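You operate a simulated robot arm through the tools that you are given. There is no shell and no other tool.

You are at the controls of a simulated robot arm. One attempt, no reset.

## Task
Crank film round both white boxes on the large green table's turntable.
Fine: red lever to FREE, raise the roll for the upper box and leave it up, red lever back to LOCK at the end. Where these are worked on the way, their far stop is far enough and under half their travel is too little: red lever.

The check looks at the end state, three seconds after you hand in, the way a careful person would. Anything else that was tipped, shoved, dropped, spilled or broken makes it a failure.

## Robot
A 7-joint arm with a fingered hand, fixed in place. Base frame: the origin is on the floor under the middle of its stand, x ahead of it, y to its left, z up; the work surface is at about z = 0.5. Readings come in m, degrees, newtons and seconds.
With the tool pointing down near the work surface it reaches from about 0.1 to 0.6 m from the base axis. Its first joint turns from -115.0 to 115.0 degrees. Payload 3.1 kg.
Tool frame: the origin (TCP) lies between the finger pads and is the grasp point; the fingertips stand 0.022 m ahead of it; z points along the fingers, y is the line along which they close. The gripper opens to 0.112 m; its body begins 0.06 m behind the TCP. The gripper is a hand of 3 fingers: y runs from the thumb to the fingers, the wrist lies at [0, 0, -0.218] in the tool frame, and closing takes about 1.5 s.
Orientation is that of the tool frame in the base frame, as [roll, pitch, yaw] about the fixed x, y, z axes, in that order (R = Rz(yaw) Ry(pitch) Rx(roll)). With the fingers straight down and closing along the base's y, the tool's x points along the base's -x, its y along +y and its z along -z.

## Interface
- The arm moves only by the tool drive_tool. Its argument "moves" is a list of rows, each a list of 6 numbers: the shift along the tool's x, y, z in m, then the turn, a rotation vector about the tool's x, y, z in degrees. In form: [[x, y, z, wx, wy, wz], ...]. A call has 1 to 20 rows; each row is the pose to reach, as a shift and turn from the pose commanded when the call began, along the tool's axes at that moment. "claw" is the gripper command, from -1 (shut) to 1 (fully open), values between in proportion, set as the call begins (left out, the last holds). Rows are played at 5 a second. More than 0.05 m and 8.6 degrees between two rows, or a gripper value outside its range, and nothing of the call is played. Where a pose cannot be reached the arm comes as near as it can. A force on the tool above 50 N (or 10 N above the force at the start of the call, whichever is more), or a blocked arm, ends the call early, and 0.2 s more pass. Each finger travels about 0.108 m/s and halts on what it meets, pressing with about 28 N; the grip force reading is that of the motor and also rises with nothing between the fingers. The clock runs only during rows and for 0.2 s after the last one: add rows that repeat a pose to give the fingers time. It gives the time, the measured TCP pose, the force on the tool (base axes), the opening and the grip force at its end, in the units of the frame above (readings bear some noise), with the torque about the TCP (base axes, N m) and any sound that the robot's microphone picked up.
- Cameras (640 x 400 px; columns grow to the right, rows downward): "scene" is fixed at [0.2176, 0.4966, 1.1329]; the picture's right is [-0.73, -0.68, 0.00], its down [-0.37, 0.39, -0.84] and it looks along [0.58, -0.61, -0.54] (base axes); focal length 310 px, centre (320, 200). "wrist" rides on the gripper at [0.066, 0.003, -0.08] in the tool frame; the picture's right is [-0.05, 1.00, 0.00], its down [-0.77, -0.04, -0.64] and it looks along [-0.64, -0.03, 0.77] (tool axes); focal length 275 px, centre (320, 200). There is no depth. A picture from a camera that has moved, and an enlarged one, comes with that camera's place and axes in the base frame and with its lens. The place of the scene camera against the robot may be out by one fixed shift of up to 0.025 m in any direction.
- camera(camera): a new picture of that camera. It takes no simulated time.
- lift_body(by): slides the trunk up (or, below 0, down) by that many m; the arm rides with it, the base frame stays. It gives what a move gives, with no picture.
- move_fingers(finger1, finger2, thumb_bend): sets how far each is bent, from 0 (flat) to 100 (curled in); at 30 the hand is open as for a grip, at 70 the pads meet at the TCP. One left out holds its place. A second passes; each finger stops where it meets its share of the squeeze, and holds until it gets a number again. A gripper value or a shape takes the hand back. It gives what a move gives, with no picture; readings hold the bend of each and the force on the fingers (four entries, about 0 where the hand has none), thumb and palm.
- set_grasp(shape): the hand has 3 fingers and takes this shape, open, in about a second: jaw (thumb against the fingers, like two jaws); tri (thumb and two fingers); tip (a fingertip pinch); poke (one finger out to press); point (the index stretched); flat (the hand flat); cup (the hand cupped); fist (a fist). The gripper value then closes the fingers along that shape, each until it touches; the sizes above hold for jaw. It gives what a move gives, with no picture.
- enlarge(camera, box): a new picture of the part [left, top, right, bottom] of that camera's present view, enlarged. It takes no simulated time.
- hand_in(): hands the job in; it is judged then, once.

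Places have to be worked out from the pictures, the camera data and where the tool is seen. Open the gripper and draw the arm clear of the work before you hand the job in, unless the task says otherwise.

The tools are called as a command line: name --pt "numbers of a row" for each row, then --argument value for the rest, lists and objects as JSON in quotes. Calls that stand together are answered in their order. drive_tool: Moves the arm, as the interface text tells. Its arguments: {"type":"object","properties":{"moves":{"type":"array"},"claw":{"type":"number"}},"required":["moves"]} The other tools are called the same way: lift_body (by) moves the trunk up or down; set_grasp (shape) gives the hand a shape; move_fingers (finger1, finger2, thumb_bend) moves the fingers one by one; camera (camera) takes a picture; enlarge (camera, box) takes an enlarged picture of a part of a camera's view; hand_in () hands the job in.

At the start:

```text
clock: 0.0
tool_pos: [0.5041, 0.036, 0.9646]
tool_rot: [-180.0, 0.1, -180.0]
wrist_force: [0.6, 0.0, 0.7]
ft_torque: [0.02, 0.02, 0.03]
gripper_width: 0.1118
gripper_force: 0.0
shape: jaw
bend: [30.0, 30.0, 30.0]
finger forces: [0.0, 0.0, 0.0, 0.0, 0.0, 0.0]
trunk travel left (down, up): [-0.575, 0.415]
```

scene: 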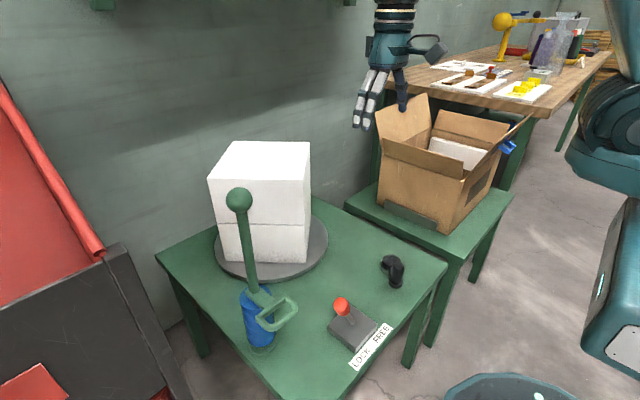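
wrist: 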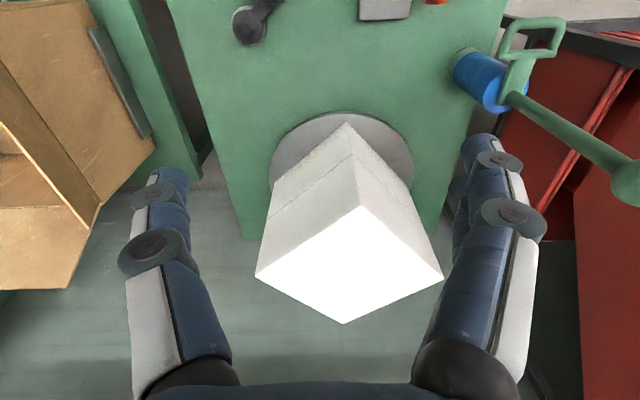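

I start by looking closer at the table with the turntable, the film roll post, the crank and the red lever.

enlarge --camera "scene" --box '[150, 130, 450, 400]'

enlarge --camera "wrist" --box '[200, 0, 640, 200]'

enlarge --camera "scene" --box '[310, 230, 430, 380]'

```text
1.48 times, centred on (300, 265) of scene
camera zoom: at [0.2176, 0.4966, 1.1329], right [-0.73, -0.68, 0.0], down [-0.37, 0.39, -0.84], along [0.58, -0.61, -0.54], focal length 460 px, centre (350, 104)
```

zoom: 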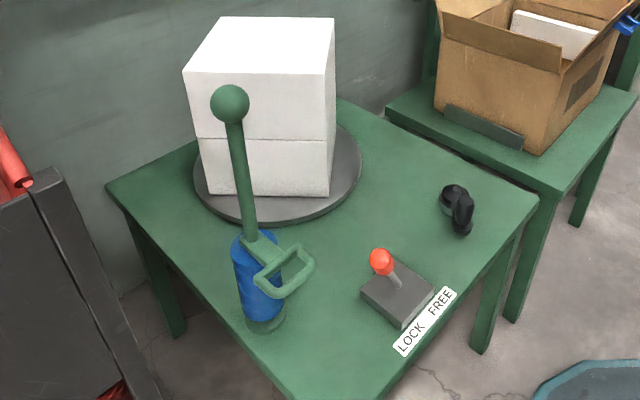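

```text
1.45 times, centred on (420, 100) of wrist
camera zoom: at [0.4377, 0.0407, 1.0452], right [0.05, 1.0, 0.0], down [0.77, -0.04, 0.64], along [0.64, -0.03, -0.77], focal length 400 px, centre (174, 346)
```

zoom: 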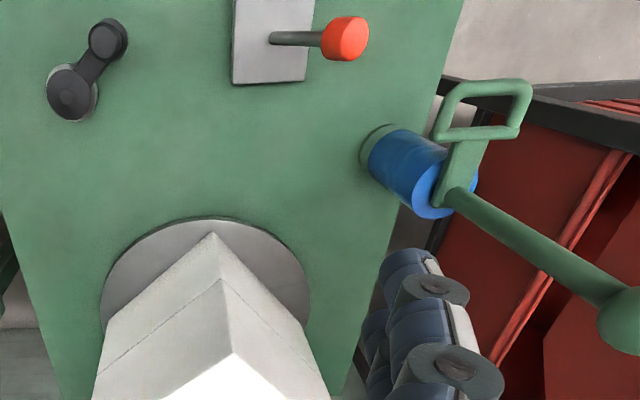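

```text
2.67 times, centred on (370, 305) of scene
camera zoom: at [0.2176, 0.4966, 1.1329], right [-0.73, -0.68, 0.0], down [-0.37, 0.39, -0.84], along [0.58, -0.61, -0.54], focal length 828 px, centre (187, -80)
```

zoom: 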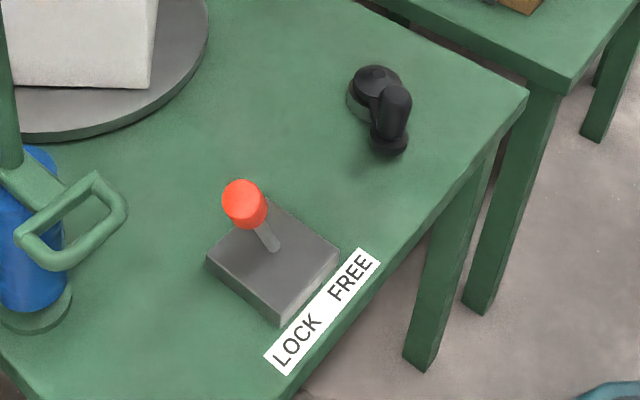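

From triangulation: red knob ≈ [0.46, 0.18, 0.63], tilted to +y (LOCK); crank hub ≈ [0.50, -0.07, 0.55]; roll post ≈ [0.58, 0.29]; boxes around [0.80, 0.09], tops near z 0.79. I draw the hand back to look at the crank and lever with the wrist camera.

drive_tool --pt "0.035 -0.01 0.02 0 0 0" --pt "0.07 -0.02 0.04 0 0 0" --pt "0.105 -0.03 0.06 0 0 0" --pt "0.14 -0.036 0.08 0 0 0" --pt "0.17 -0.036 0.1 0 0 0" --pt "0.17 -0.036 0.1 0 0 0"

camera --camera "wrist"

camera --camera "scene"

```text
clock: 1.4
tool_pos: [0.3347, -0.0005, 0.8648]
tool_rot: [-180.0, 0.1, -180.0]
wrist_force: [0.2, -0.5, -0.2]
ft_torque: [0.02, 0.02, -0.01]
gripper_width: 0.1121
gripper_force: 0.0
shape: jaw
bend: [30.0, 30.0, 30.0]
finger forces: [0.1, 0.0, 0.0, 0.1, 0.0, 0.0]
trunk travel left (down, up): [-0.575, 0.415]
```

```text
taken
camera wrist: at [0.2681, 0.0052, 0.9455], right [0.05, 1.0, 0.0], down [0.77, -0.04, 0.64], along [0.64, -0.03, -0.77], focal length 275 px, centre (320, 200)
```

wrist: 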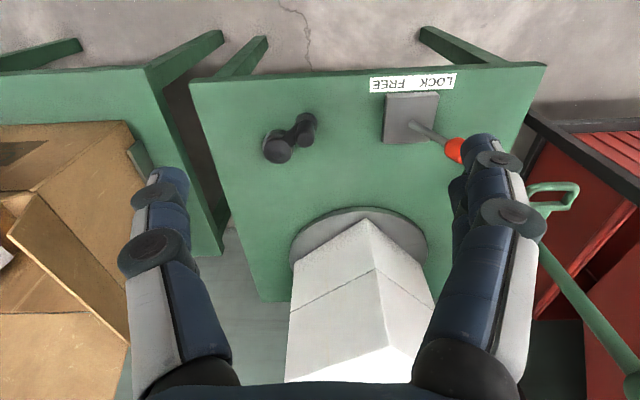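

```text
taken
```

scene: 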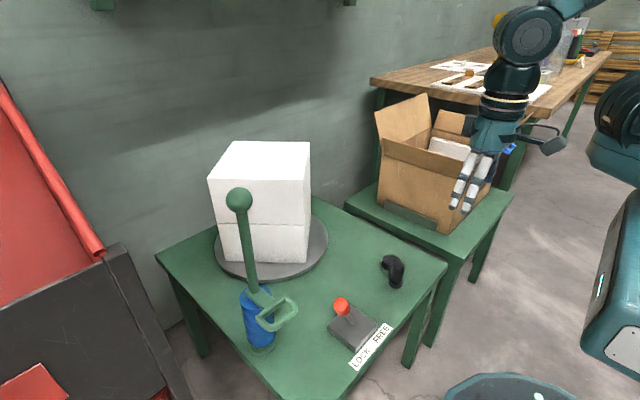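

The crank and lever are now in view; I enlarge both.

enlarge --camera "wrist" --box '[240, 90, 340, 180]'

enlarge --camera "wrist" --box '[360, 60, 480, 170]'

enlarge --camera "scene" --box '[360, 235, 430, 305]'

enlarge --camera "scene" --box '[210, 180, 320, 370]'

```text
4.44 times, centred on (290, 135) of wrist
camera zoom: at [0.2681, 0.0052, 0.9455], right [0.05, 1.0, 0.0], down [0.77, -0.04, 0.64], along [0.64, -0.03, -0.77], focal length 1224 px, centre (453, 489)
```

zoom: 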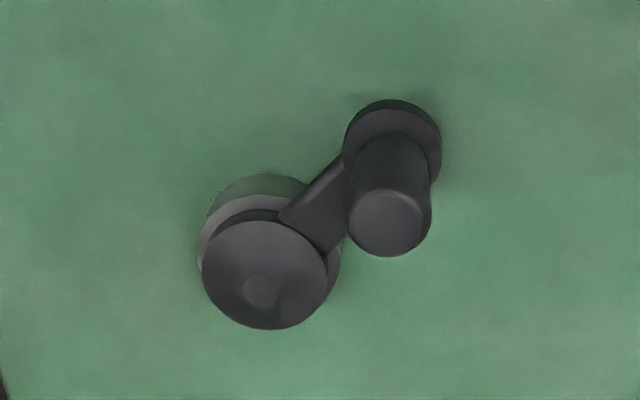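

```text
3.64 times, centred on (420, 115) of wrist
camera zoom: at [0.2681, 0.0052, 0.9455], right [0.05, 1.0, 0.0], down [0.77, -0.04, 0.64], along [0.64, -0.03, -0.77], focal length 1001 px, centre (-44, 509)
```

zoom: 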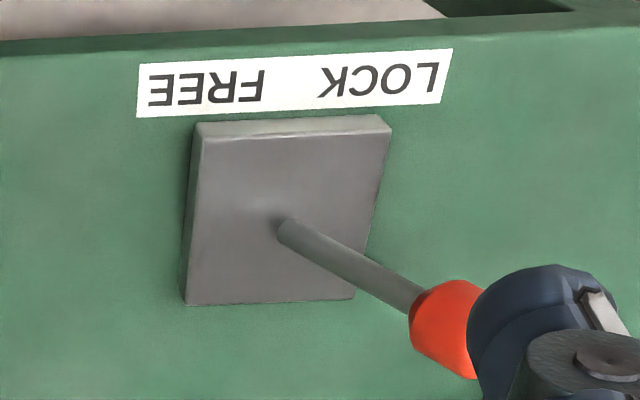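

```text
5.71 times, centred on (395, 270) of scene
camera zoom: at [0.2176, 0.4966, 1.1329], right [-0.73, -0.68, 0.0], down [-0.37, 0.39, -0.84], along [0.58, -0.61, -0.54], focal length 1774 px, centre (-109, -200)
```

zoom: 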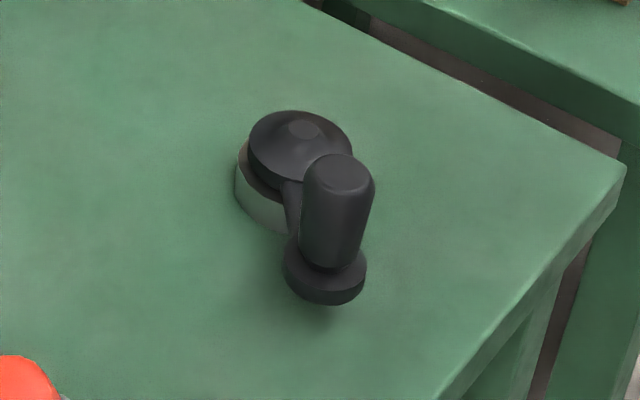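

```text
2.11 times, centred on (265, 275) of scene
camera zoom: at [0.2176, 0.4966, 1.1329], right [-0.73, -0.68, 0.0], down [-0.37, 0.39, -0.84], along [0.58, -0.61, -0.54], focal length 654 px, centre (436, 42)
```

zoom: 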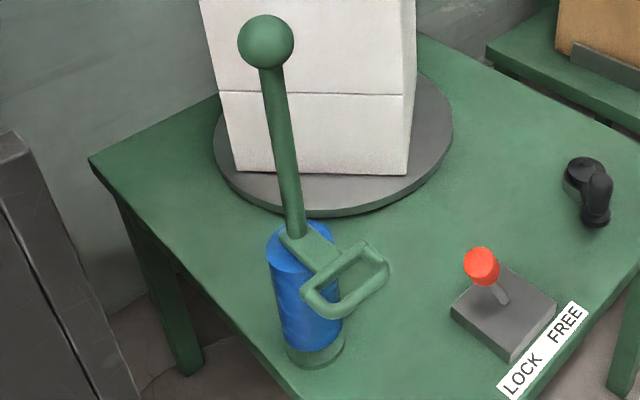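

I look at the hand's geometry and the roll more closely before touching anything.

enlarge --camera "scene" --box '[430, 60, 590, 220]'

enlarge --camera "wrist" --box '[440, 120, 640, 260]'

```text
2.50 times, centred on (510, 140) of scene
camera zoom: at [0.2176, 0.4966, 1.1329], right [-0.73, -0.68, 0.0], down [-0.37, 0.39, -0.84], along [0.58, -0.61, -0.54], focal length 776 px, centre (-155, 350)
```

zoom: 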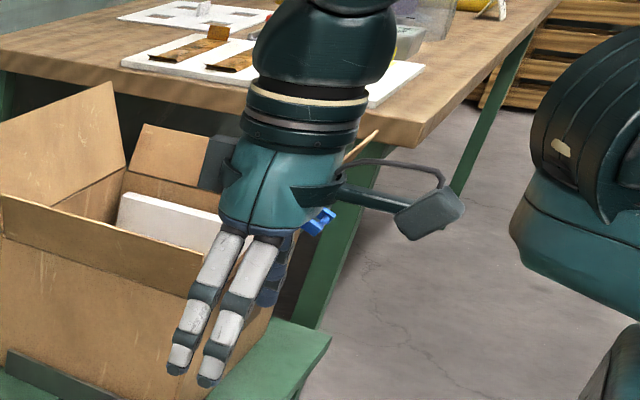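

```text
2.86 times, centred on (540, 190) of wrist
camera zoom: at [0.2681, 0.0052, 0.9455], right [0.05, 1.0, 0.0], down [0.77, -0.04, 0.64], along [0.64, -0.03, -0.77], focal length 786 px, centre (-309, 229)
```

zoom: 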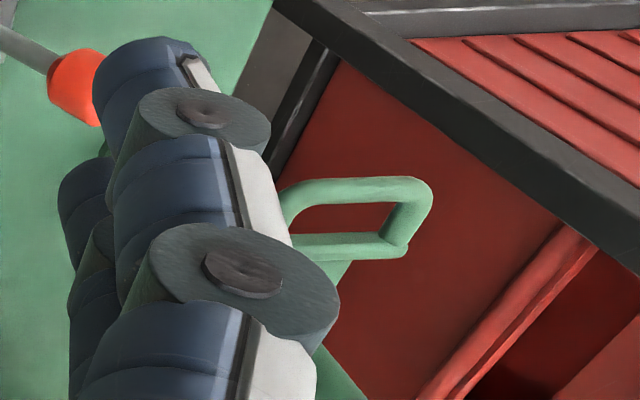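

Knob refined to ≈ [0.46, 0.18, 0.625], stem leaves the block at ≈ [0.462, 0.141, 0.53], so FREE should be near y ≈ 0.10. I half-close the jaw to use it as a loose cage and move above the knob.

drive_tool --pt "-0.0209 0.03 0.0175 0 0 0" --pt "-0.0418 0.06 0.035 0 0 0" --pt "-0.0627 0.09 0.0525 0 0 0" --pt "-0.0836 0.12 0.07 0 0 0" --pt "-0.1044 0.15 0.0875 0 0 0" --pt "-0.1253 0.1805 0.105 0 0 0" --pt "-0.1253 0.1805 0.105 0 0 0" --pt "-0.1253 0.1805 0.105 0 0 0" --claw 0.1

camera --camera "wrist"

camera --camera "scene"

```text
clock: 3.2
tool_pos: [0.4595, 0.1809, 0.7583]
tool_rot: [-180.0, 0.0, -180.0]
wrist_force: [-0.4, -0.3, 0.2]
ft_torque: [-0.01, 0.01, 0.0]
gripper_width: 0.0623
gripper_force: 0.2
shape: jaw
bend: [72.0, 72.0, 70.0]
finger forces: [0.0, 0.0, 0.0, 0.0, 0.1, 0.0]
trunk travel left (down, up): [-0.575, 0.415]
```

```text
taken
camera wrist: at [0.3927, 0.1853, 0.8394], right [0.05, 1.0, 0.0], down [0.77, -0.04, 0.64], along [0.64, -0.03, -0.77], focal length 275 px, centre (320, 200)
```

wrist: 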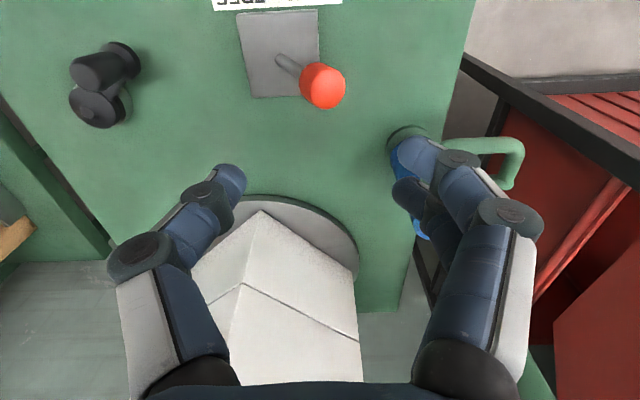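

```text
taken
```

scene: 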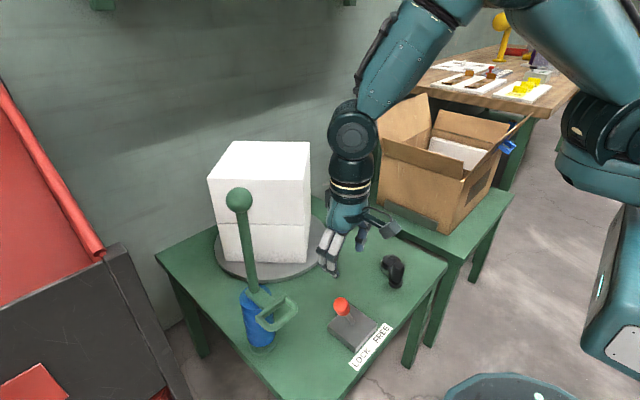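

Knob confirmed at ≈ [0.460, 0.184, 0.625] and the half-open jaw is centred over it. I lower to z ≈ 0.615 so fingers and thumb straddle the knob.

drive_tool --pt "0 0.001 0.04 0 0 0" --pt "0 0.001 0.08 0 0 0" --pt "0 0.001 0.115 0 0 0" --pt "0 0.001 0.143 0 0 0" --pt "0 0.001 0.143 0 0 0"

camera --camera "wrist"

enlarge --camera "scene" --box '[220, 200, 440, 380]'

```text
clock: 4.4
tool_pos: [0.4592, 0.182, 0.6158]
tool_rot: [180.0, 0.0, -179.9]
wrist_force: [0.5, -0.1, -0.1]
ft_torque: [-0.01, -0.02, 0.0]
gripper_width: 0.0622
gripper_force: 0.1
shape: jaw
bend: [72.0, 72.0, 70.0]
finger forces: [0.0, 0.0, 0.1, 0.0, 0.0, 0.0]
trunk travel left (down, up): [-0.575, 0.415]
```

```text
taken
camera wrist: at [0.3933, 0.1864, 0.696], right [0.05, 1.0, 0.0], down [0.77, -0.04, 0.64], along [0.64, -0.03, -0.77], focal length 275 px, centre (320, 200)
```

wrist: 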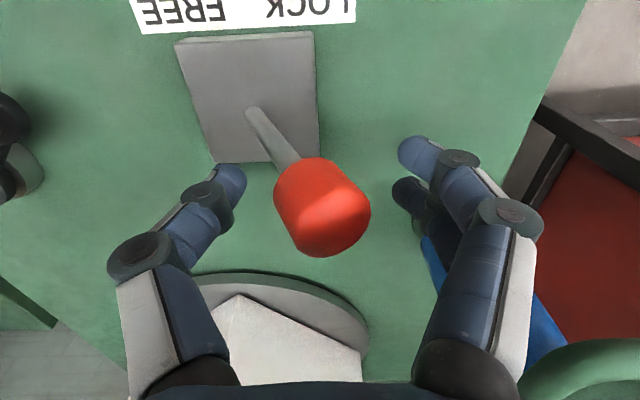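

```text
2.22 times, centred on (330, 290) of scene
camera zoom: at [0.2176, 0.4966, 1.1329], right [-0.73, -0.68, 0.0], down [-0.37, 0.39, -0.84], along [0.58, -0.61, -0.54], focal length 690 px, centre (298, 0)
```

zoom: 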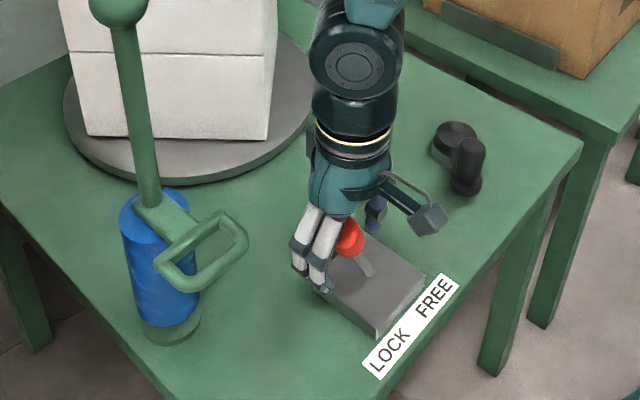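

The knob sits between thumb and fingers. I now sweep toward −y (FREE) along a slight arc, watching the force.

drive_tool --pt "0 -0.015 0 0 0 0" --pt "0 -0.03 -0.005 0 0 0" --pt "0 -0.045 -0.009 0 0 0" --pt "0 -0.06 -0.009 0 0 0" --pt "0 -0.075 -0.007 0 0 0" --pt "0 -0.085 -0.004 0 0 0" --pt "0 -0.095 0 0 0 0" --pt "0 -0.102 0 0 0 0" --pt "0 -0.102 0 0 0 0"

camera --camera "wrist"

enlarge --camera "scene" --box '[220, 200, 440, 380]'

```text
clock: 6.4
tool_pos: [0.4584, 0.0797, 0.6165]
tool_rot: [179.9, 0.0, 180.0]
wrist_force: [-0.6, -0.1, 0.7]
ft_torque: [-0.01, 0.05, 0.01]
gripper_width: 0.0621
gripper_force: 0.1
shape: jaw
bend: [72.0, 72.0, 70.0]
finger forces: [0.1, 0.0, 0.0, 0.1, 0.0, 0.0]
trunk travel left (down, up): [-0.575, 0.415]
```

```text
taken
camera wrist: at [0.3924, 0.0839, 0.6975], right [0.05, 1.0, 0.0], down [0.77, -0.04, 0.64], along [0.64, -0.03, -0.77], focal length 275 px, centre (320, 200)
```

wrist: 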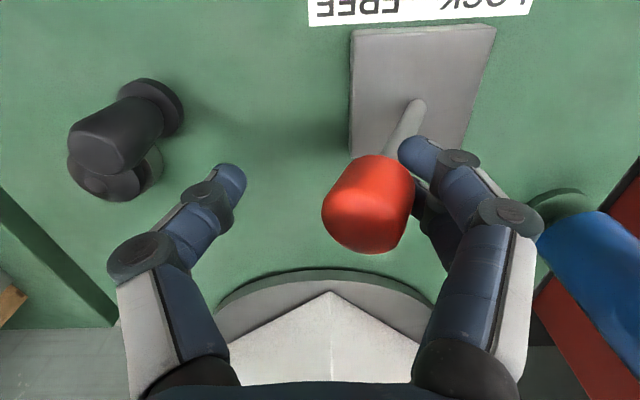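

```text
2.22 times, centred on (330, 290) of scene
camera zoom: at [0.2176, 0.4966, 1.1329], right [-0.73, -0.68, 0.0], down [-0.37, 0.39, -0.84], along [0.58, -0.61, -0.54], focal length 690 px, centre (298, 0)
```

zoom: 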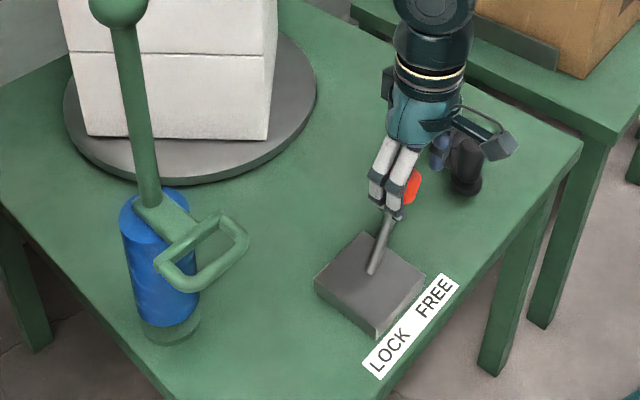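

The lever followed with almost no force and the knob is now near y ≈ 0.098. I push a bit further to feel the far stop.

drive_tool --pt "0 -0.004 0.001 0 0 0" --pt "0 -0.008 0.002 0 0 0" --pt "0 -0.012 0.003 0 0 0" --pt "0 -0.016 0.004 0 0 0" --pt "0 -0.02 0.005 0 0 0" --pt "0 -0.02 0.005 0 0 0"

camera --camera "wrist"

```text
clock: 7.8
tool_pos: [0.4588, 0.0615, 0.6104]
tool_rot: [-180.0, 0.1, -179.9]
wrist_force: [2.1, 14.4, 6.5]
ft_torque: [0.33, -0.08, -0.14]
gripper_width: 0.0697
gripper_force: 0.1
shape: jaw
bend: [70.0, 68.0, 70.0]
finger forces: [8.4, 10.3, 0.0, 0.0, 0.1, 0.0]
trunk travel left (down, up): [-0.575, 0.415]
```

```text
taken
camera wrist: at [0.3927, 0.066, 0.6924], right [0.05, 1.0, 0.0], down [0.77, -0.03, 0.64], along [0.64, -0.03, -0.77], focal length 275 px, centre (320, 200)
```

wrist: 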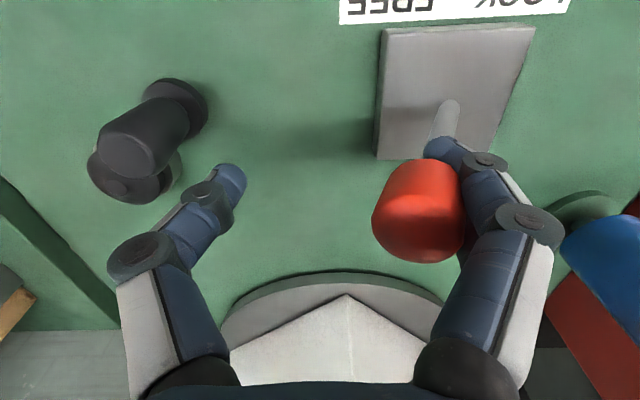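

The lever hit its far stop (14 N, knob near y ≈ 0.096 beside FREE). I back off, rise clear and go over the crank's grip at ≈ [0.453, -0.024].

drive_tool --pt "0 0.018 0 0 0 0" --pt "0 0.033 0 0 0 0" --pt "0 0.033 -0.04 0 0 0" --pt "0 0.033 -0.08 0 0 0" --pt "0 0.033 -0.12 0 0 0" --pt "0 0.0 -0.13 0 0 0" --pt "0 -0.04 -0.13 0 0 0" --pt "0.003 -0.084 -0.13 0 0 0" --pt "0.006 -0.084 -0.13 0 0 0"

camera --camera "wrist"

enlarge --camera "scene" --box '[220, 200, 440, 380]'

```text
clock: 9.8
tool_pos: [0.4519, -0.0245, 0.7406]
tool_rot: [-180.0, -0.1, -180.0]
wrist_force: [-0.1, -0.3, 0.2]
ft_torque: [0.01, 0.02, -0.01]
gripper_width: 0.0619
gripper_force: 0.1
shape: jaw
bend: [72.0, 72.0, 70.0]
finger forces: [0.0, 0.1, 0.0, 0.0, 0.0, 0.0]
trunk travel left (down, up): [-0.575, 0.415]
```

```text
taken
camera wrist: at [0.3865, -0.0203, 0.8222], right [0.05, 1.0, 0.0], down [0.77, -0.04, 0.64], along [0.64, -0.03, -0.77], focal length 275 px, centre (320, 200)
```

wrist: 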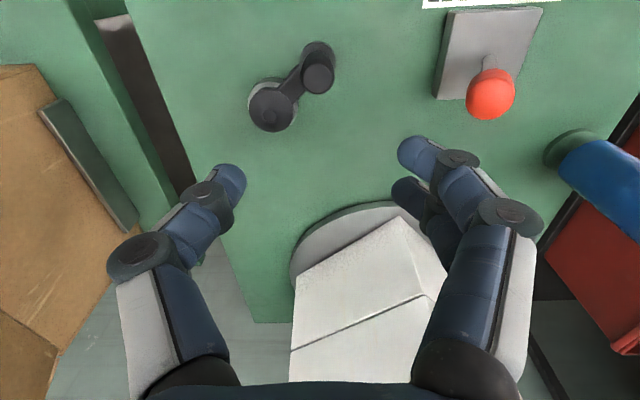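

```text
2.22 times, centred on (330, 290) of scene
camera zoom: at [0.2176, 0.4966, 1.1329], right [-0.73, -0.68, 0.0], down [-0.37, 0.39, -0.84], along [0.58, -0.61, -0.54], focal length 690 px, centre (298, 0)
```

zoom: 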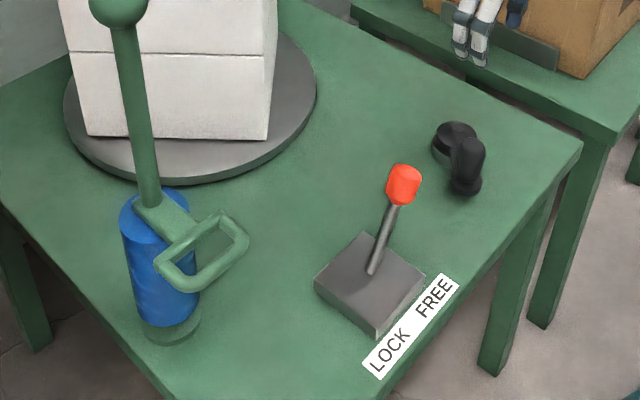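

The lever stays at FREE. I enlarge the crank from here to fix the grip and hub centres.

enlarge --camera "wrist" --box '[230, 20, 370, 150]'

```text
3.08 times, centred on (300, 85) of wrist
camera zoom: at [0.3865, -0.0203, 0.8222], right [0.05, 1.0, 0.0], down [0.77, -0.04, 0.64], along [0.64, -0.03, -0.77], focal length 847 px, centre (382, 554)
```

zoom: 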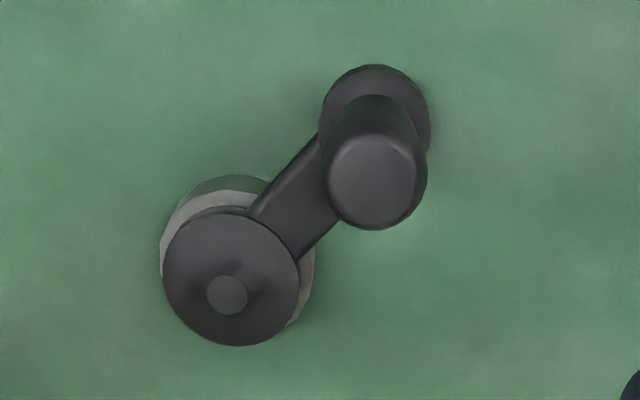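

Grip ≈ [0.455, -0.025], top z ≈ 0.583; hub ≈ [0.4975, -0.0765], crank radius ≈ 0.067. I lower around the grip to TCP z ≈ 0.563 with the jaw half open.

drive_tool --pt "-0.003 0 0.045 0 0 0" --pt "-0.003 0 0.09 0 0 0" --pt "-0.003 0 0.13 0 0 0" --pt "-0.003 0 0.16 0 0 0" --pt "-0.003 0 0.178 0 0 0" --pt "-0.003 0 0.178 0 0 0"

camera --camera "wrist"

enlarge --camera "scene" --box '[320, 200, 460, 320]'

```text
clock: 11.2
tool_pos: [0.4561, -0.0249, 0.5624]
tool_rot: [-179.9, 0.0, -180.0]
wrist_force: [0.7, -0.9, 0.1]
ft_torque: [-0.02, 0.02, -0.02]
gripper_width: 0.0617
gripper_force: 0.1
shape: jaw
bend: [72.0, 72.0, 70.0]
finger forces: [0.0, 0.0, 0.0, 0.0, 0.1, 0.0]
trunk travel left (down, up): [-0.575, 0.415]
```

```text
taken
camera wrist: at [0.3897, -0.0206, 0.6425], right [0.05, 1.0, 0.0], down [0.77, -0.04, 0.64], along [0.64, -0.03, -0.77], focal length 275 px, centre (320, 200)
```

wrist: 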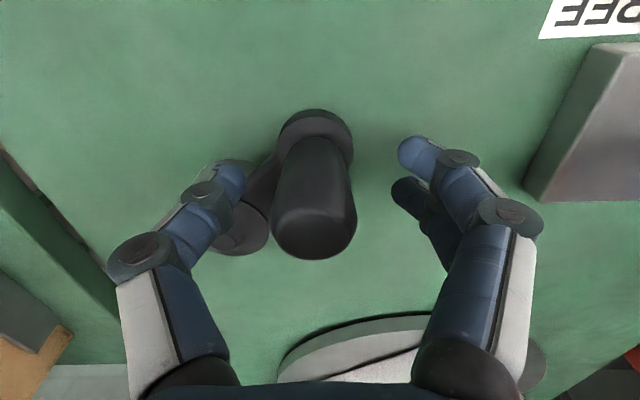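

```text
3.33 times, centred on (390, 260) of scene
camera zoom: at [0.2176, 0.4966, 1.1329], right [-0.73, -0.68, 0.0], down [-0.37, 0.39, -0.84], along [0.58, -0.61, -0.54], focal length 1035 px, centre (87, 0)
```

zoom: 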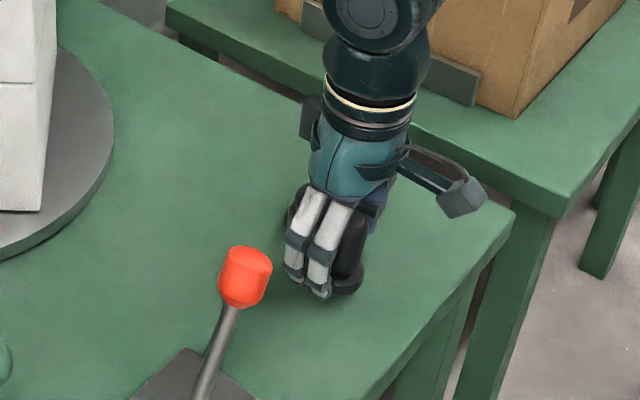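

The grip stands between thumb and fingers, a touch left of centre. I close lightly around it.

drive_tool --pt "0 0 0 0 0 0" --pt "0 0 0 0 0 0" --pt "0 0 0 0 0 0" --pt "0 0 0 0 0 0" --claw -0.55

camera --camera "wrist"

```text
clock: 12.2
tool_pos: [0.4545, -0.0256, 0.5621]
tool_rot: [180.0, -0.1, 179.9]
wrist_force: [-0.3, -1.6, -0.4]
ft_torque: [-0.05, -0.02, -0.07]
gripper_width: 0.0264
gripper_force: 0.1
shape: jaw
bend: [73.0, 73.0, 70.0]
finger forces: [0.0, 0.0, 0.0, 0.1, 1.3, 0.1]
trunk travel left (down, up): [-0.575, 0.415]
```

```text
taken
camera wrist: at [0.3897, -0.0207, 0.6427], right [0.05, 1.0, 0.0], down [0.77, -0.04, 0.64], along [0.64, -0.03, -0.77], focal length 275 px, centre (320, 200)
```

wrist: 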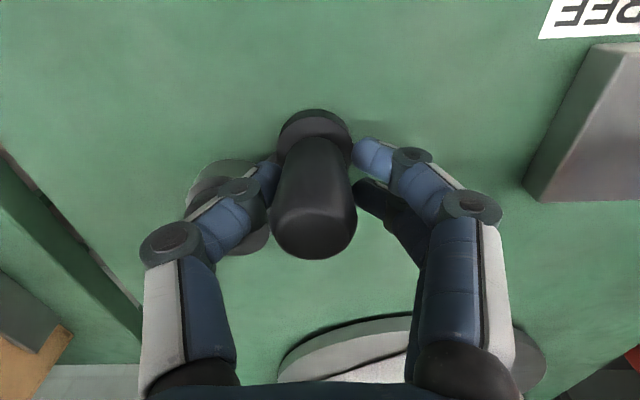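

Contact is light and centred. I tighten slightly and try a first 60° of cranking clockwise (seen from above) about the hub, watching force and the turntable.

drive_tool --pt "0 0 0 0 0 0" --pt "0 0 0 0 0 0" --pt "-0.0074 0.005 0 0 0 0" --pt "-0.0148 0.0092 0 0 0 0" --pt "-0.023 0.0122 0 0 0 0" --pt "-0.0315 0.0143 0 0 0 0" --pt "-0.0402 0.015 0 0 0 0" --pt "-0.0489 0.015 0 0 0 0" --pt "-0.0575 0.0135 0 0 0 0" --pt "-0.0659 0.011 0 0 0 0" --pt "-0.0659 0.011 0 0 0 0" --claw -0.75

camera --camera "wrist"

camera --camera "scene"

```text
clock: 14.6
tool_pos: [0.5241, -0.0133, 0.5612]
tool_rot: [-180.0, -0.1, 179.9]
wrist_force: [2.4, 3.3, -8.6]
ft_torque: [0.08, -0.03, -0.02]
gripper_width: 0.0162
gripper_force: 27.6
shape: jaw
bend: [72.0, 72.0, 70.0]
finger forces: [14.8, 15.1, 0.0, 0.1, 24.6, 0.0]
trunk travel left (down, up): [-0.575, 0.415]
```

```text
taken
camera wrist: at [0.4576, -0.0078, 0.6429], right [0.05, 1.0, 0.0], down [0.77, -0.04, 0.64], along [0.64, -0.03, -0.77], focal length 275 px, centre (320, 200)
```

wrist: 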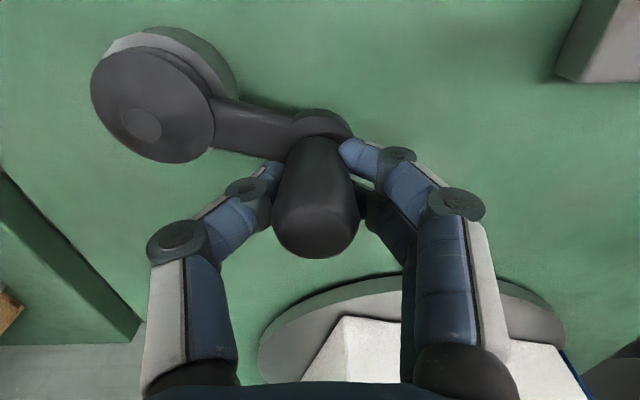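

```text
taken
```

scene: 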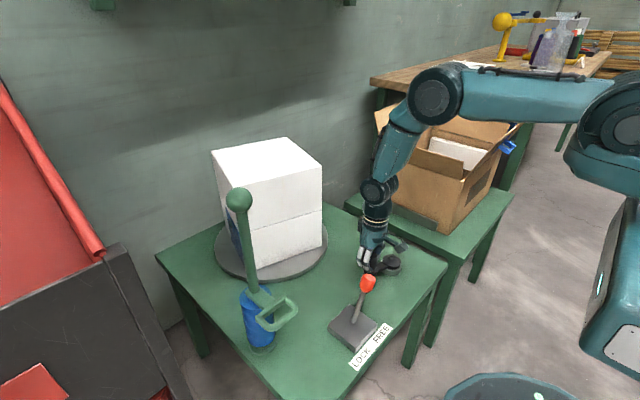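

The crank follows with small forces, the turntable turns and blue film appears near the lower box. Let me look closer.

enlarge --camera "scene" --box '[180, 120, 360, 360]'

```text
1.67 times, centred on (270, 240) of scene
camera zoom: at [0.2176, 0.4966, 1.1329], right [-0.73, -0.68, 0.0], down [-0.37, 0.39, -0.84], along [0.58, -0.61, -0.54], focal length 517 px, centre (403, 133)
```

zoom: 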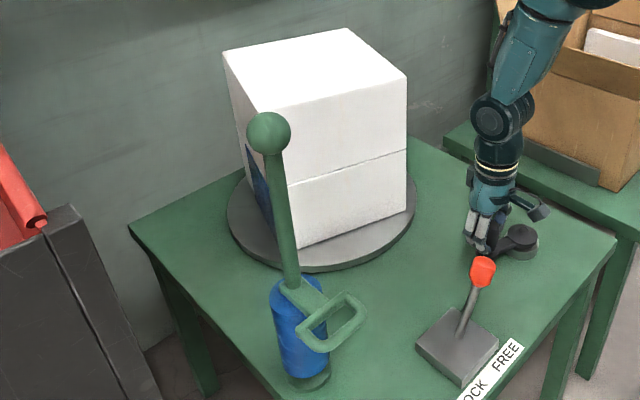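

Film is being laid on the lower box. Hub refined to ≈ [0.497, -0.076]; I continue clockwise, half a turn first, keeping the grip.

drive_tool --pt "-0.018 -0.0108 0 0 0 0" --pt "-0.0317 -0.0266 0 0 0 0" --pt "-0.0399 -0.0459 0 0 0 0" --pt "-0.0417 -0.0668 0 0 0 0" --pt "-0.037 -0.0872 0 0 0 0" --pt "-0.0262 -0.1052 0 0 0 0" --pt "-0.0104 -0.1189 0 0 0 0" --pt "0.0089 -0.1271 0 0 0 0" --pt "0.0298 -0.1289 0 0 0 0" --pt "0.0502 -0.1242 0 0 0 0"

camera --camera "wrist"

camera --camera "scene"

```text
clock: 16.8
tool_pos: [0.4675, -0.1374, 0.5613]
tool_rot: [179.9, -0.4, -179.9]
wrist_force: [-7.1, -8.6, -12.4]
ft_torque: [-0.2, 0.08, -0.02]
gripper_width: 0.0166
gripper_force: 28.1
shape: jaw
bend: [72.0, 72.0, 70.0]
finger forces: [14.3, 11.4, 0.0, 0.0, 28.1, 0.0]
trunk travel left (down, up): [-0.575, 0.415]
```

```text
taken
camera wrist: at [0.4021, -0.1319, 0.6438], right [0.05, 1.0, 0.0], down [0.78, -0.04, 0.63], along [0.63, -0.03, -0.78], focal length 275 px, centre (320, 200)
```

wrist: 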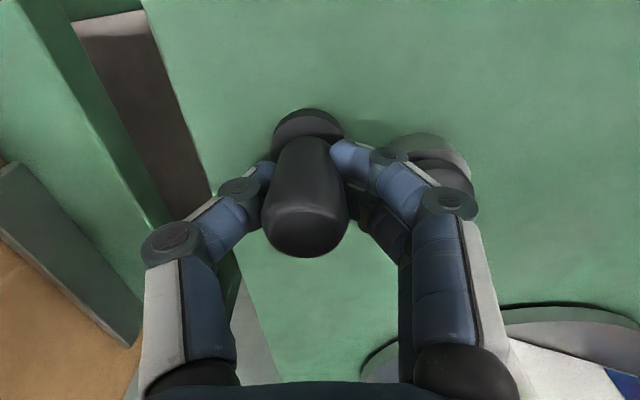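

```text
taken
```

scene: 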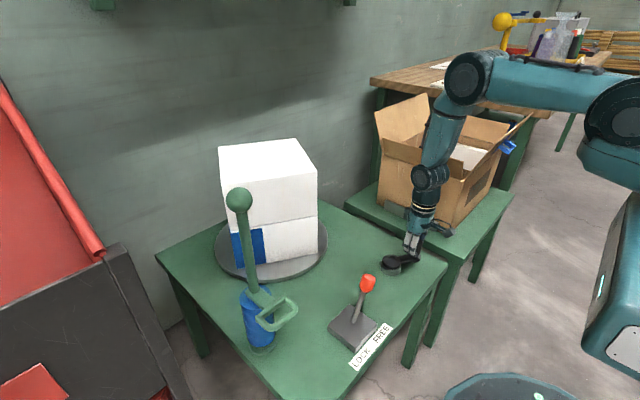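

Film now covers part of the lower box's front. Forces stay around 10 N, so I play one full clockwise turn.

drive_tool --pt "0.018 0.0108 0 0 0 0" --pt "0.0317 0.0266 0 0 0 0" --pt "0.0399 0.0459 0 0 0 0" --pt "0.0417 0.0668 0 0 0 0" --pt "0.037 0.0872 0 0 0 0" --pt "0.0262 0.1052 0 0 0 0" --pt "0.0104 0.1189 0 0 0 0" --pt "-0.0089 0.1271 0 0 0 0" --pt "-0.0298 0.1289 0 0 0 0" --pt "-0.0502 0.1242 0 0 0 0" --pt "-0.0682 0.1134 0 0 0 0" --pt "-0.0819 0.0976 0 0 0 0" --pt "-0.0901 0.0783 0 0 0 0" --pt "-0.0919 0.0574 0 0 0 0" --pt "-0.0872 0.037 0 0 0 0" --pt "-0.0764 0.019 0 0 0 0" --pt "-0.0606 0.0053 0 0 0 0" --pt "-0.0413 -0.0029 0 0 0 0" --pt "-0.0204 -0.0047 0 0 0 0" --pt "0 0 0 0 0 0"

camera --camera "wrist"

camera --camera "scene"

```text
clock: 21.0
tool_pos: [0.4695, -0.1364, 0.5623]
tool_rot: [179.8, -0.3, -180.0]
wrist_force: [-5.9, -8.2, -9.1]
ft_torque: [-0.16, 0.12, -0.02]
gripper_width: 0.0168
gripper_force: 28.2
shape: jaw
bend: [72.0, 72.0, 70.0]
finger forces: [14.6, 11.8, 0.1, 0.0, 28.3, 0.0]
trunk travel left (down, up): [-0.575, 0.415]
```

```text
taken
camera wrist: at [0.4037, -0.1325, 0.6441], right [0.05, 1.0, 0.0], down [0.78, -0.04, 0.63], along [0.63, -0.03, -0.78], focal length 275 px, centre (320, 200)
```

wrist: 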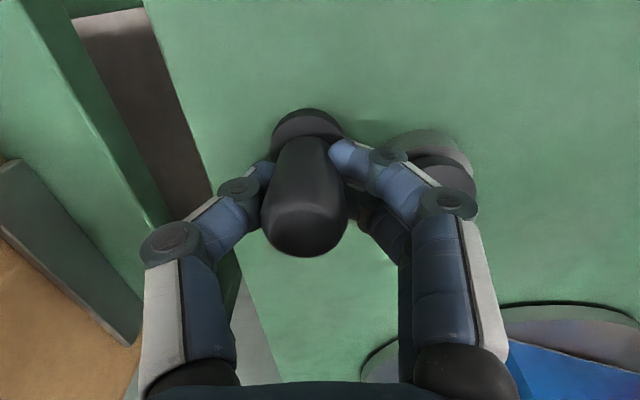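

```text
taken
```

scene: 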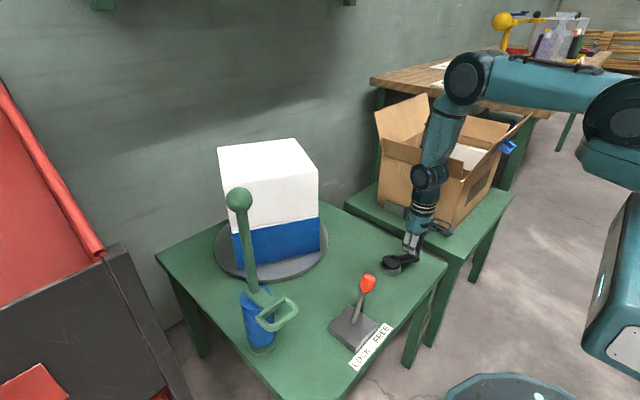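

A full turn worked cleanly; the visible front of the lower box is fully blue. The other faces must be covered too, so I crank two more turns.

drive_tool --pt "0.018 0.0108 0 0 0 0" --pt "0.0317 0.0266 0 0 0 0" --pt "0.0399 0.0459 0 0 0 0" --pt "0.0417 0.0668 0 0 0 0" --pt "0.037 0.0872 0 0 0 0" --pt "0.0262 0.1052 0 0 0 0" --pt "0.0104 0.1189 0 0 0 0" --pt "-0.0089 0.1271 0 0 0 0" --pt "-0.0298 0.1289 0 0 0 0" --pt "-0.0502 0.1242 0 0 0 0"

enlarge --camera "scene" --box '[180, 120, 360, 300]'

camera --camera "wrist"

```text
clock: 23.2
tool_pos: [0.5243, -0.0135, 0.5637]
tool_rot: [-180.0, 0.1, -180.0]
wrist_force: [2.8, 3.3, -6.6]
ft_torque: [0.09, -0.04, 0.02]
gripper_width: 0.0153
gripper_force: 28.2
shape: jaw
bend: [72.0, 72.0, 70.0]
finger forces: [16.1, 18.0, 0.0, 0.0, 24.8, 0.0]
trunk travel left (down, up): [-0.575, 0.415]
```

```text
2.22 times, centred on (270, 210) of scene
camera zoom: at [0.2176, 0.4966, 1.1329], right [-0.73, -0.68, 0.0], down [-0.37, 0.39, -0.84], along [0.58, -0.61, -0.54], focal length 690 px, centre (431, 178)
```

zoom: 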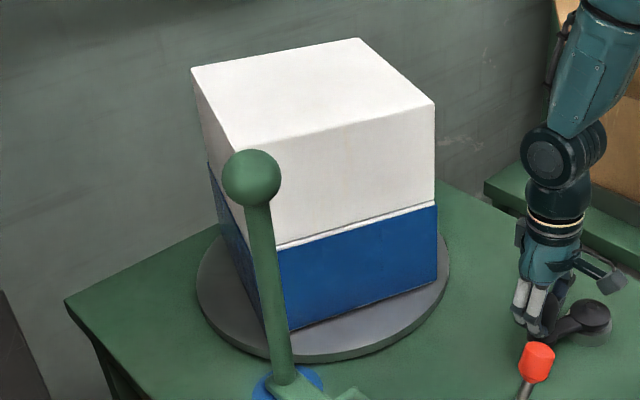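

```text
taken
camera wrist: at [0.4583, -0.0083, 0.6438], right [0.05, 1.0, 0.0], down [0.77, -0.04, 0.64], along [0.64, -0.03, -0.77], focal length 275 px, centre (320, 200)
```

wrist: 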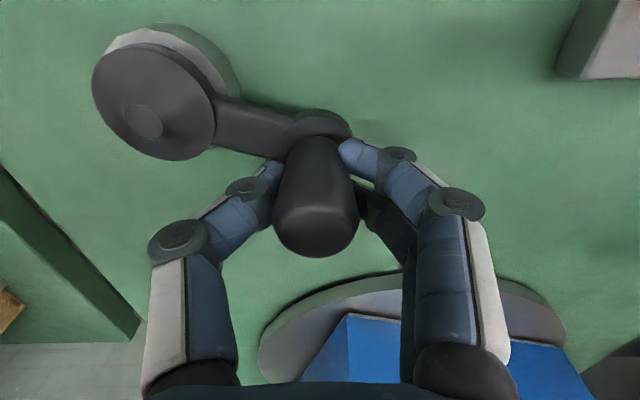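

The lower box is blue on all faces I can see. I continue with another full turn, then check the orientation part-way to learn the gear ratio.

drive_tool --pt "-0.018 -0.0108 0 0 0 0" --pt "-0.0317 -0.0266 0 0 0 0" --pt "-0.0399 -0.0459 0 0 0 0" --pt "-0.0417 -0.0668 0 0 0 0" --pt "-0.037 -0.0872 0 0 0 0" --pt "-0.037 -0.0872 0 0 0 0"

enlarge --camera "scene" --box '[180, 120, 360, 300]'

```text
clock: 24.6
tool_pos: [0.554, -0.097, 0.5651]
tool_rot: [-179.9, -0.2, -179.9]
wrist_force: [-12.0, 26.4, 3.3]
ft_torque: [0.55, 0.24, 0.63]
gripper_width: 0.0142
gripper_force: 28.1
shape: jaw
bend: [76.0, 63.0, 75.0]
finger forces: [0.0, 28.4, 0.1, 0.0, 0.1, 0.1]
trunk travel left (down, up): [-0.575, 0.415]
```

```text
2.22 times, centred on (270, 210) of scene
camera zoom: at [0.2176, 0.4966, 1.1329], right [-0.73, -0.68, 0.0], down [-0.37, 0.39, -0.84], along [0.58, -0.61, -0.54], focal length 690 px, centre (431, 178)
```

zoom: 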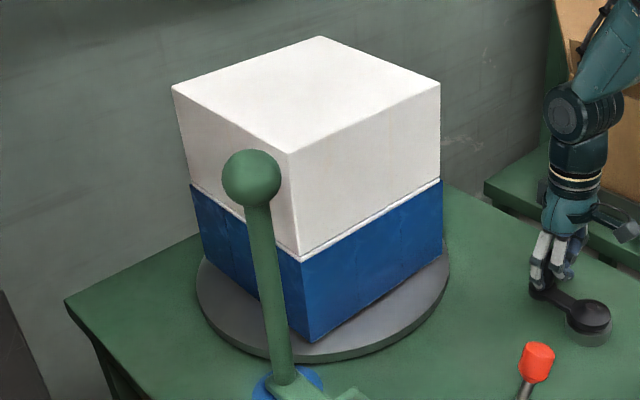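

The force pattern changed (one finger loaded alone), so the grip has slipped. I look before moving on.

camera --camera "wrist"

enlarge --camera "scene" --box '[340, 180, 460, 320]'

```text
taken
camera wrist: at [0.4891, -0.0926, 0.6451], right [0.04, 1.0, 0.0], down [0.77, -0.03, 0.63], along [0.63, -0.03, -0.77], focal length 275 px, centre (320, 200)
```

wrist: 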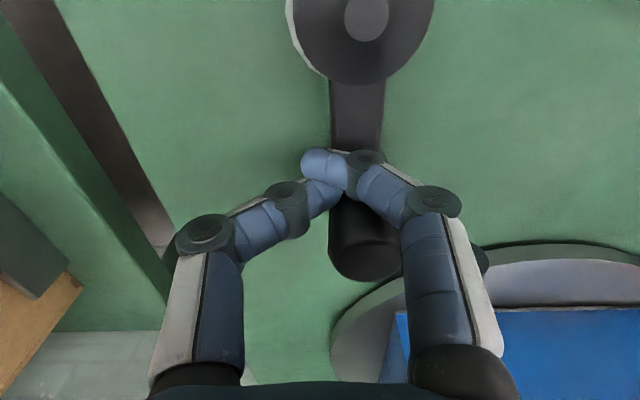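

```text
2.86 times, centred on (400, 250) of scene
camera zoom: at [0.2176, 0.4966, 1.1329], right [-0.73, -0.68, 0.0], down [-0.37, 0.39, -0.84], along [0.58, -0.61, -0.54], focal length 887 px, centre (91, 57)
```

zoom: 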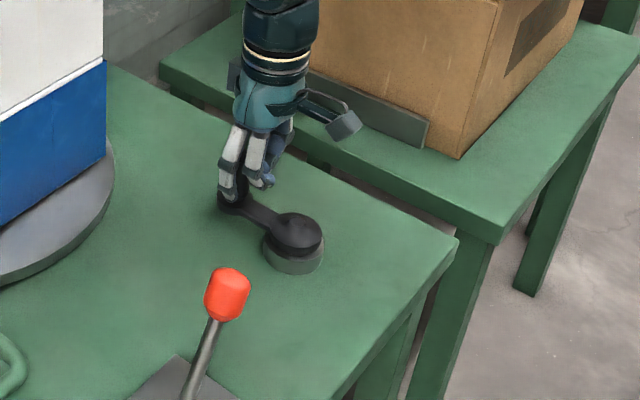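

The knob popped out of the pinch ahead of the fingers (crank stopped at about −4°; the turntable turns 1/4 of the crank, so ~213° of film so far, and four crank turns are needed per box). I rise straight up and open.

drive_tool --pt "0 0 -0.02 0 0 0" --pt "0 0 -0.05 0 0 0" --pt "0 0 -0.09 0 0 0" --pt "0 0 -0.13 0 0 0"

set_grasp --shape "tri"

camera --camera "wrist"

enlarge --camera "scene" --box '[320, 150, 460, 300]'

```text
clock: 25.6
tool_pos: [0.5589, -0.0999, 0.6931]
tool_rot: [-179.9, 0.1, -179.9]
wrist_force: [0.8, 0.1, 0.3]
ft_torque: [-0.02, 0.0, 0.02]
gripper_width: 0.0066
gripper_force: 28.1
shape: jaw
bend: [76.0, 75.0, 75.0]
finger forces: [0.0, 0.0, 0.0, 0.1, 0.0, 0.1]
trunk travel left (down, up): [-0.575, 0.415]
```

```text
clock: 26.5
tool_pos: [0.5609, -0.0993, 0.6915]
tool_rot: [180.0, 0.1, 180.0]
wrist_force: [0.1, 1.1, 0.2]
ft_torque: [0.0, 0.0, 0.02]
gripper_width: 0.112
gripper_force: 0.0
shape: tri
bend: [30.0, 30.0, 30.0]
finger forces: [0.0, 0.1, 0.0, 0.0, 0.1, 0.1]
trunk travel left (down, up): [-0.575, 0.415]
```

```text
taken
camera wrist: at [0.4935, -0.0956, 0.7724], right [0.05, 1.0, 0.0], down [0.77, -0.04, 0.64], along [0.64, -0.03, -0.77], focal length 275 px, centre (320, 200)
```

wrist: 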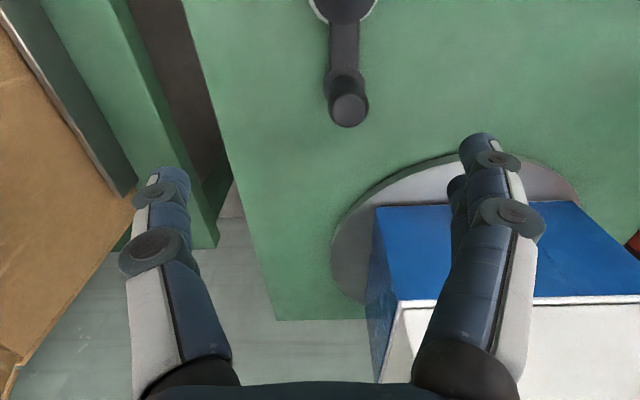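

```text
2.67 times, centred on (390, 225) of scene
camera zoom: at [0.2176, 0.4966, 1.1329], right [-0.73, -0.68, 0.0], down [-0.37, 0.39, -0.84], along [0.58, -0.61, -0.54], focal length 828 px, centre (133, 133)
```

zoom: 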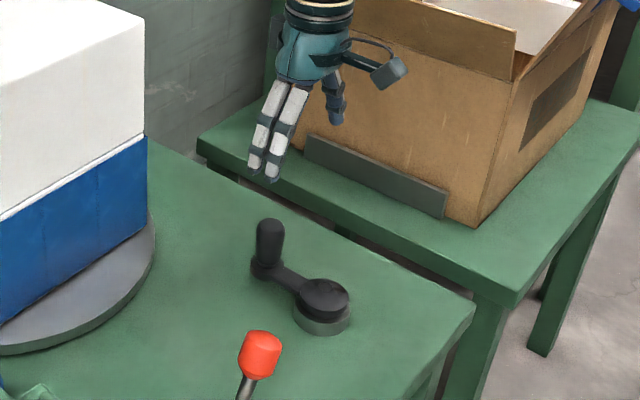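

"tri" looks the same as "jaw" on this hand. I enlarge the crank to get the current grip position and the height of the base disc and arm, so I can grasp deeper.

enlarge --camera "wrist" --box '[290, 0, 410, 140]'

enlarge --camera "scene" --box '[360, 220, 430, 290]'

```text
2.86 times, centred on (350, 70) of wrist
camera zoom: at [0.4935, -0.0956, 0.7724], right [0.05, 1.0, 0.0], down [0.77, -0.04, 0.64], along [0.64, -0.03, -0.77], focal length 786 px, centre (234, 571)
```

zoom: 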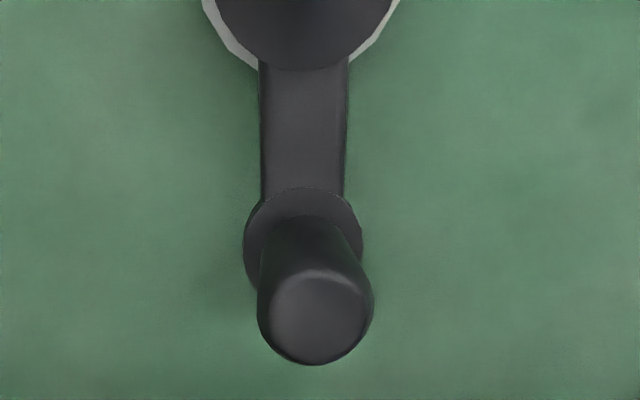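

```text
5.71 times, centred on (395, 255) of scene
camera zoom: at [0.2176, 0.4966, 1.1329], right [-0.73, -0.68, 0.0], down [-0.37, 0.39, -0.84], along [0.58, -0.61, -0.54], focal length 1774 px, centre (-109, -114)
```

zoom: 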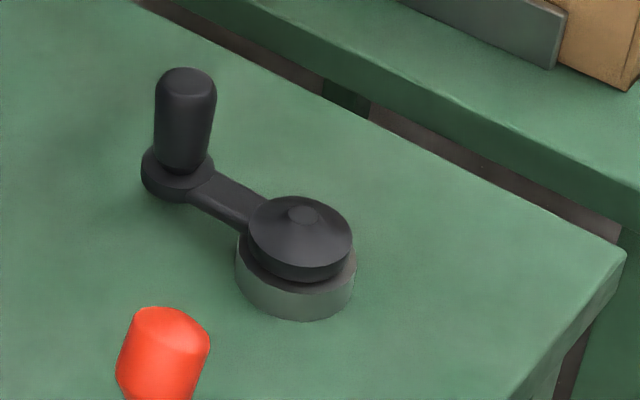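

Refined: hub ≈ [0.4985, -0.0775], radius ≈ 0.068, base disc top ≈ 0.538, grip top ≈ 0.589; the hard squeeze let the pinch float. I re-centre over the grip at ≈ [0.5665, -0.0785] with a half-open jaw, and will use a stiffer, lighter cage and slower steps.

set_grasp --shape "jaw"

drive_tool --pt "-0.004 0.011 0 0 0 0" --pt "-0.0072 0.0222 0 0 0 0" --pt "-0.0072 0.0222 0 0 0 0" --pt "-0.0072 0.0222 0.03 0 0 0" --pt "-0.0072 0.0222 0.03 0 0 0" --claw 0.1

camera --camera "wrist"

```text
clock: 27.4
tool_pos: [0.5596, -0.1002, 0.6903]
tool_rot: [-180.0, 0.0, 180.0]
wrist_force: [-1.2, 0.7, 0.0]
ft_torque: [-0.01, -0.02, 0.01]
gripper_width: 0.1121
gripper_force: 0.0
shape: jaw
bend: [30.0, 30.0, 30.0]
finger forces: [0.0, 0.0, 0.1, 0.0, 0.0, 0.1]
trunk travel left (down, up): [-0.575, 0.415]
```

```text
clock: 28.6
tool_pos: [0.5656, -0.0778, 0.6623]
tool_rot: [-180.0, 0.1, -180.0]
wrist_force: [-0.5, 1.0, -0.4]
ft_torque: [-0.01, 0.02, -0.02]
gripper_width: 0.0623
gripper_force: 0.1
shape: jaw
bend: [72.0, 72.0, 70.0]
finger forces: [0.0, 0.0, 0.0, 0.1, 0.0, 0.0]
trunk travel left (down, up): [-0.575, 0.415]
```

```text
taken
camera wrist: at [0.5, -0.0734, 0.7427], right [0.05, 1.0, 0.0], down [0.77, -0.04, 0.64], along [0.64, -0.03, -0.77], focal length 275 px, centre (320, 200)
```

wrist: 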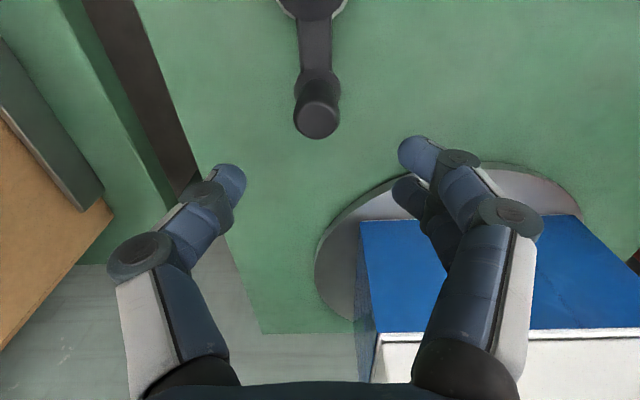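

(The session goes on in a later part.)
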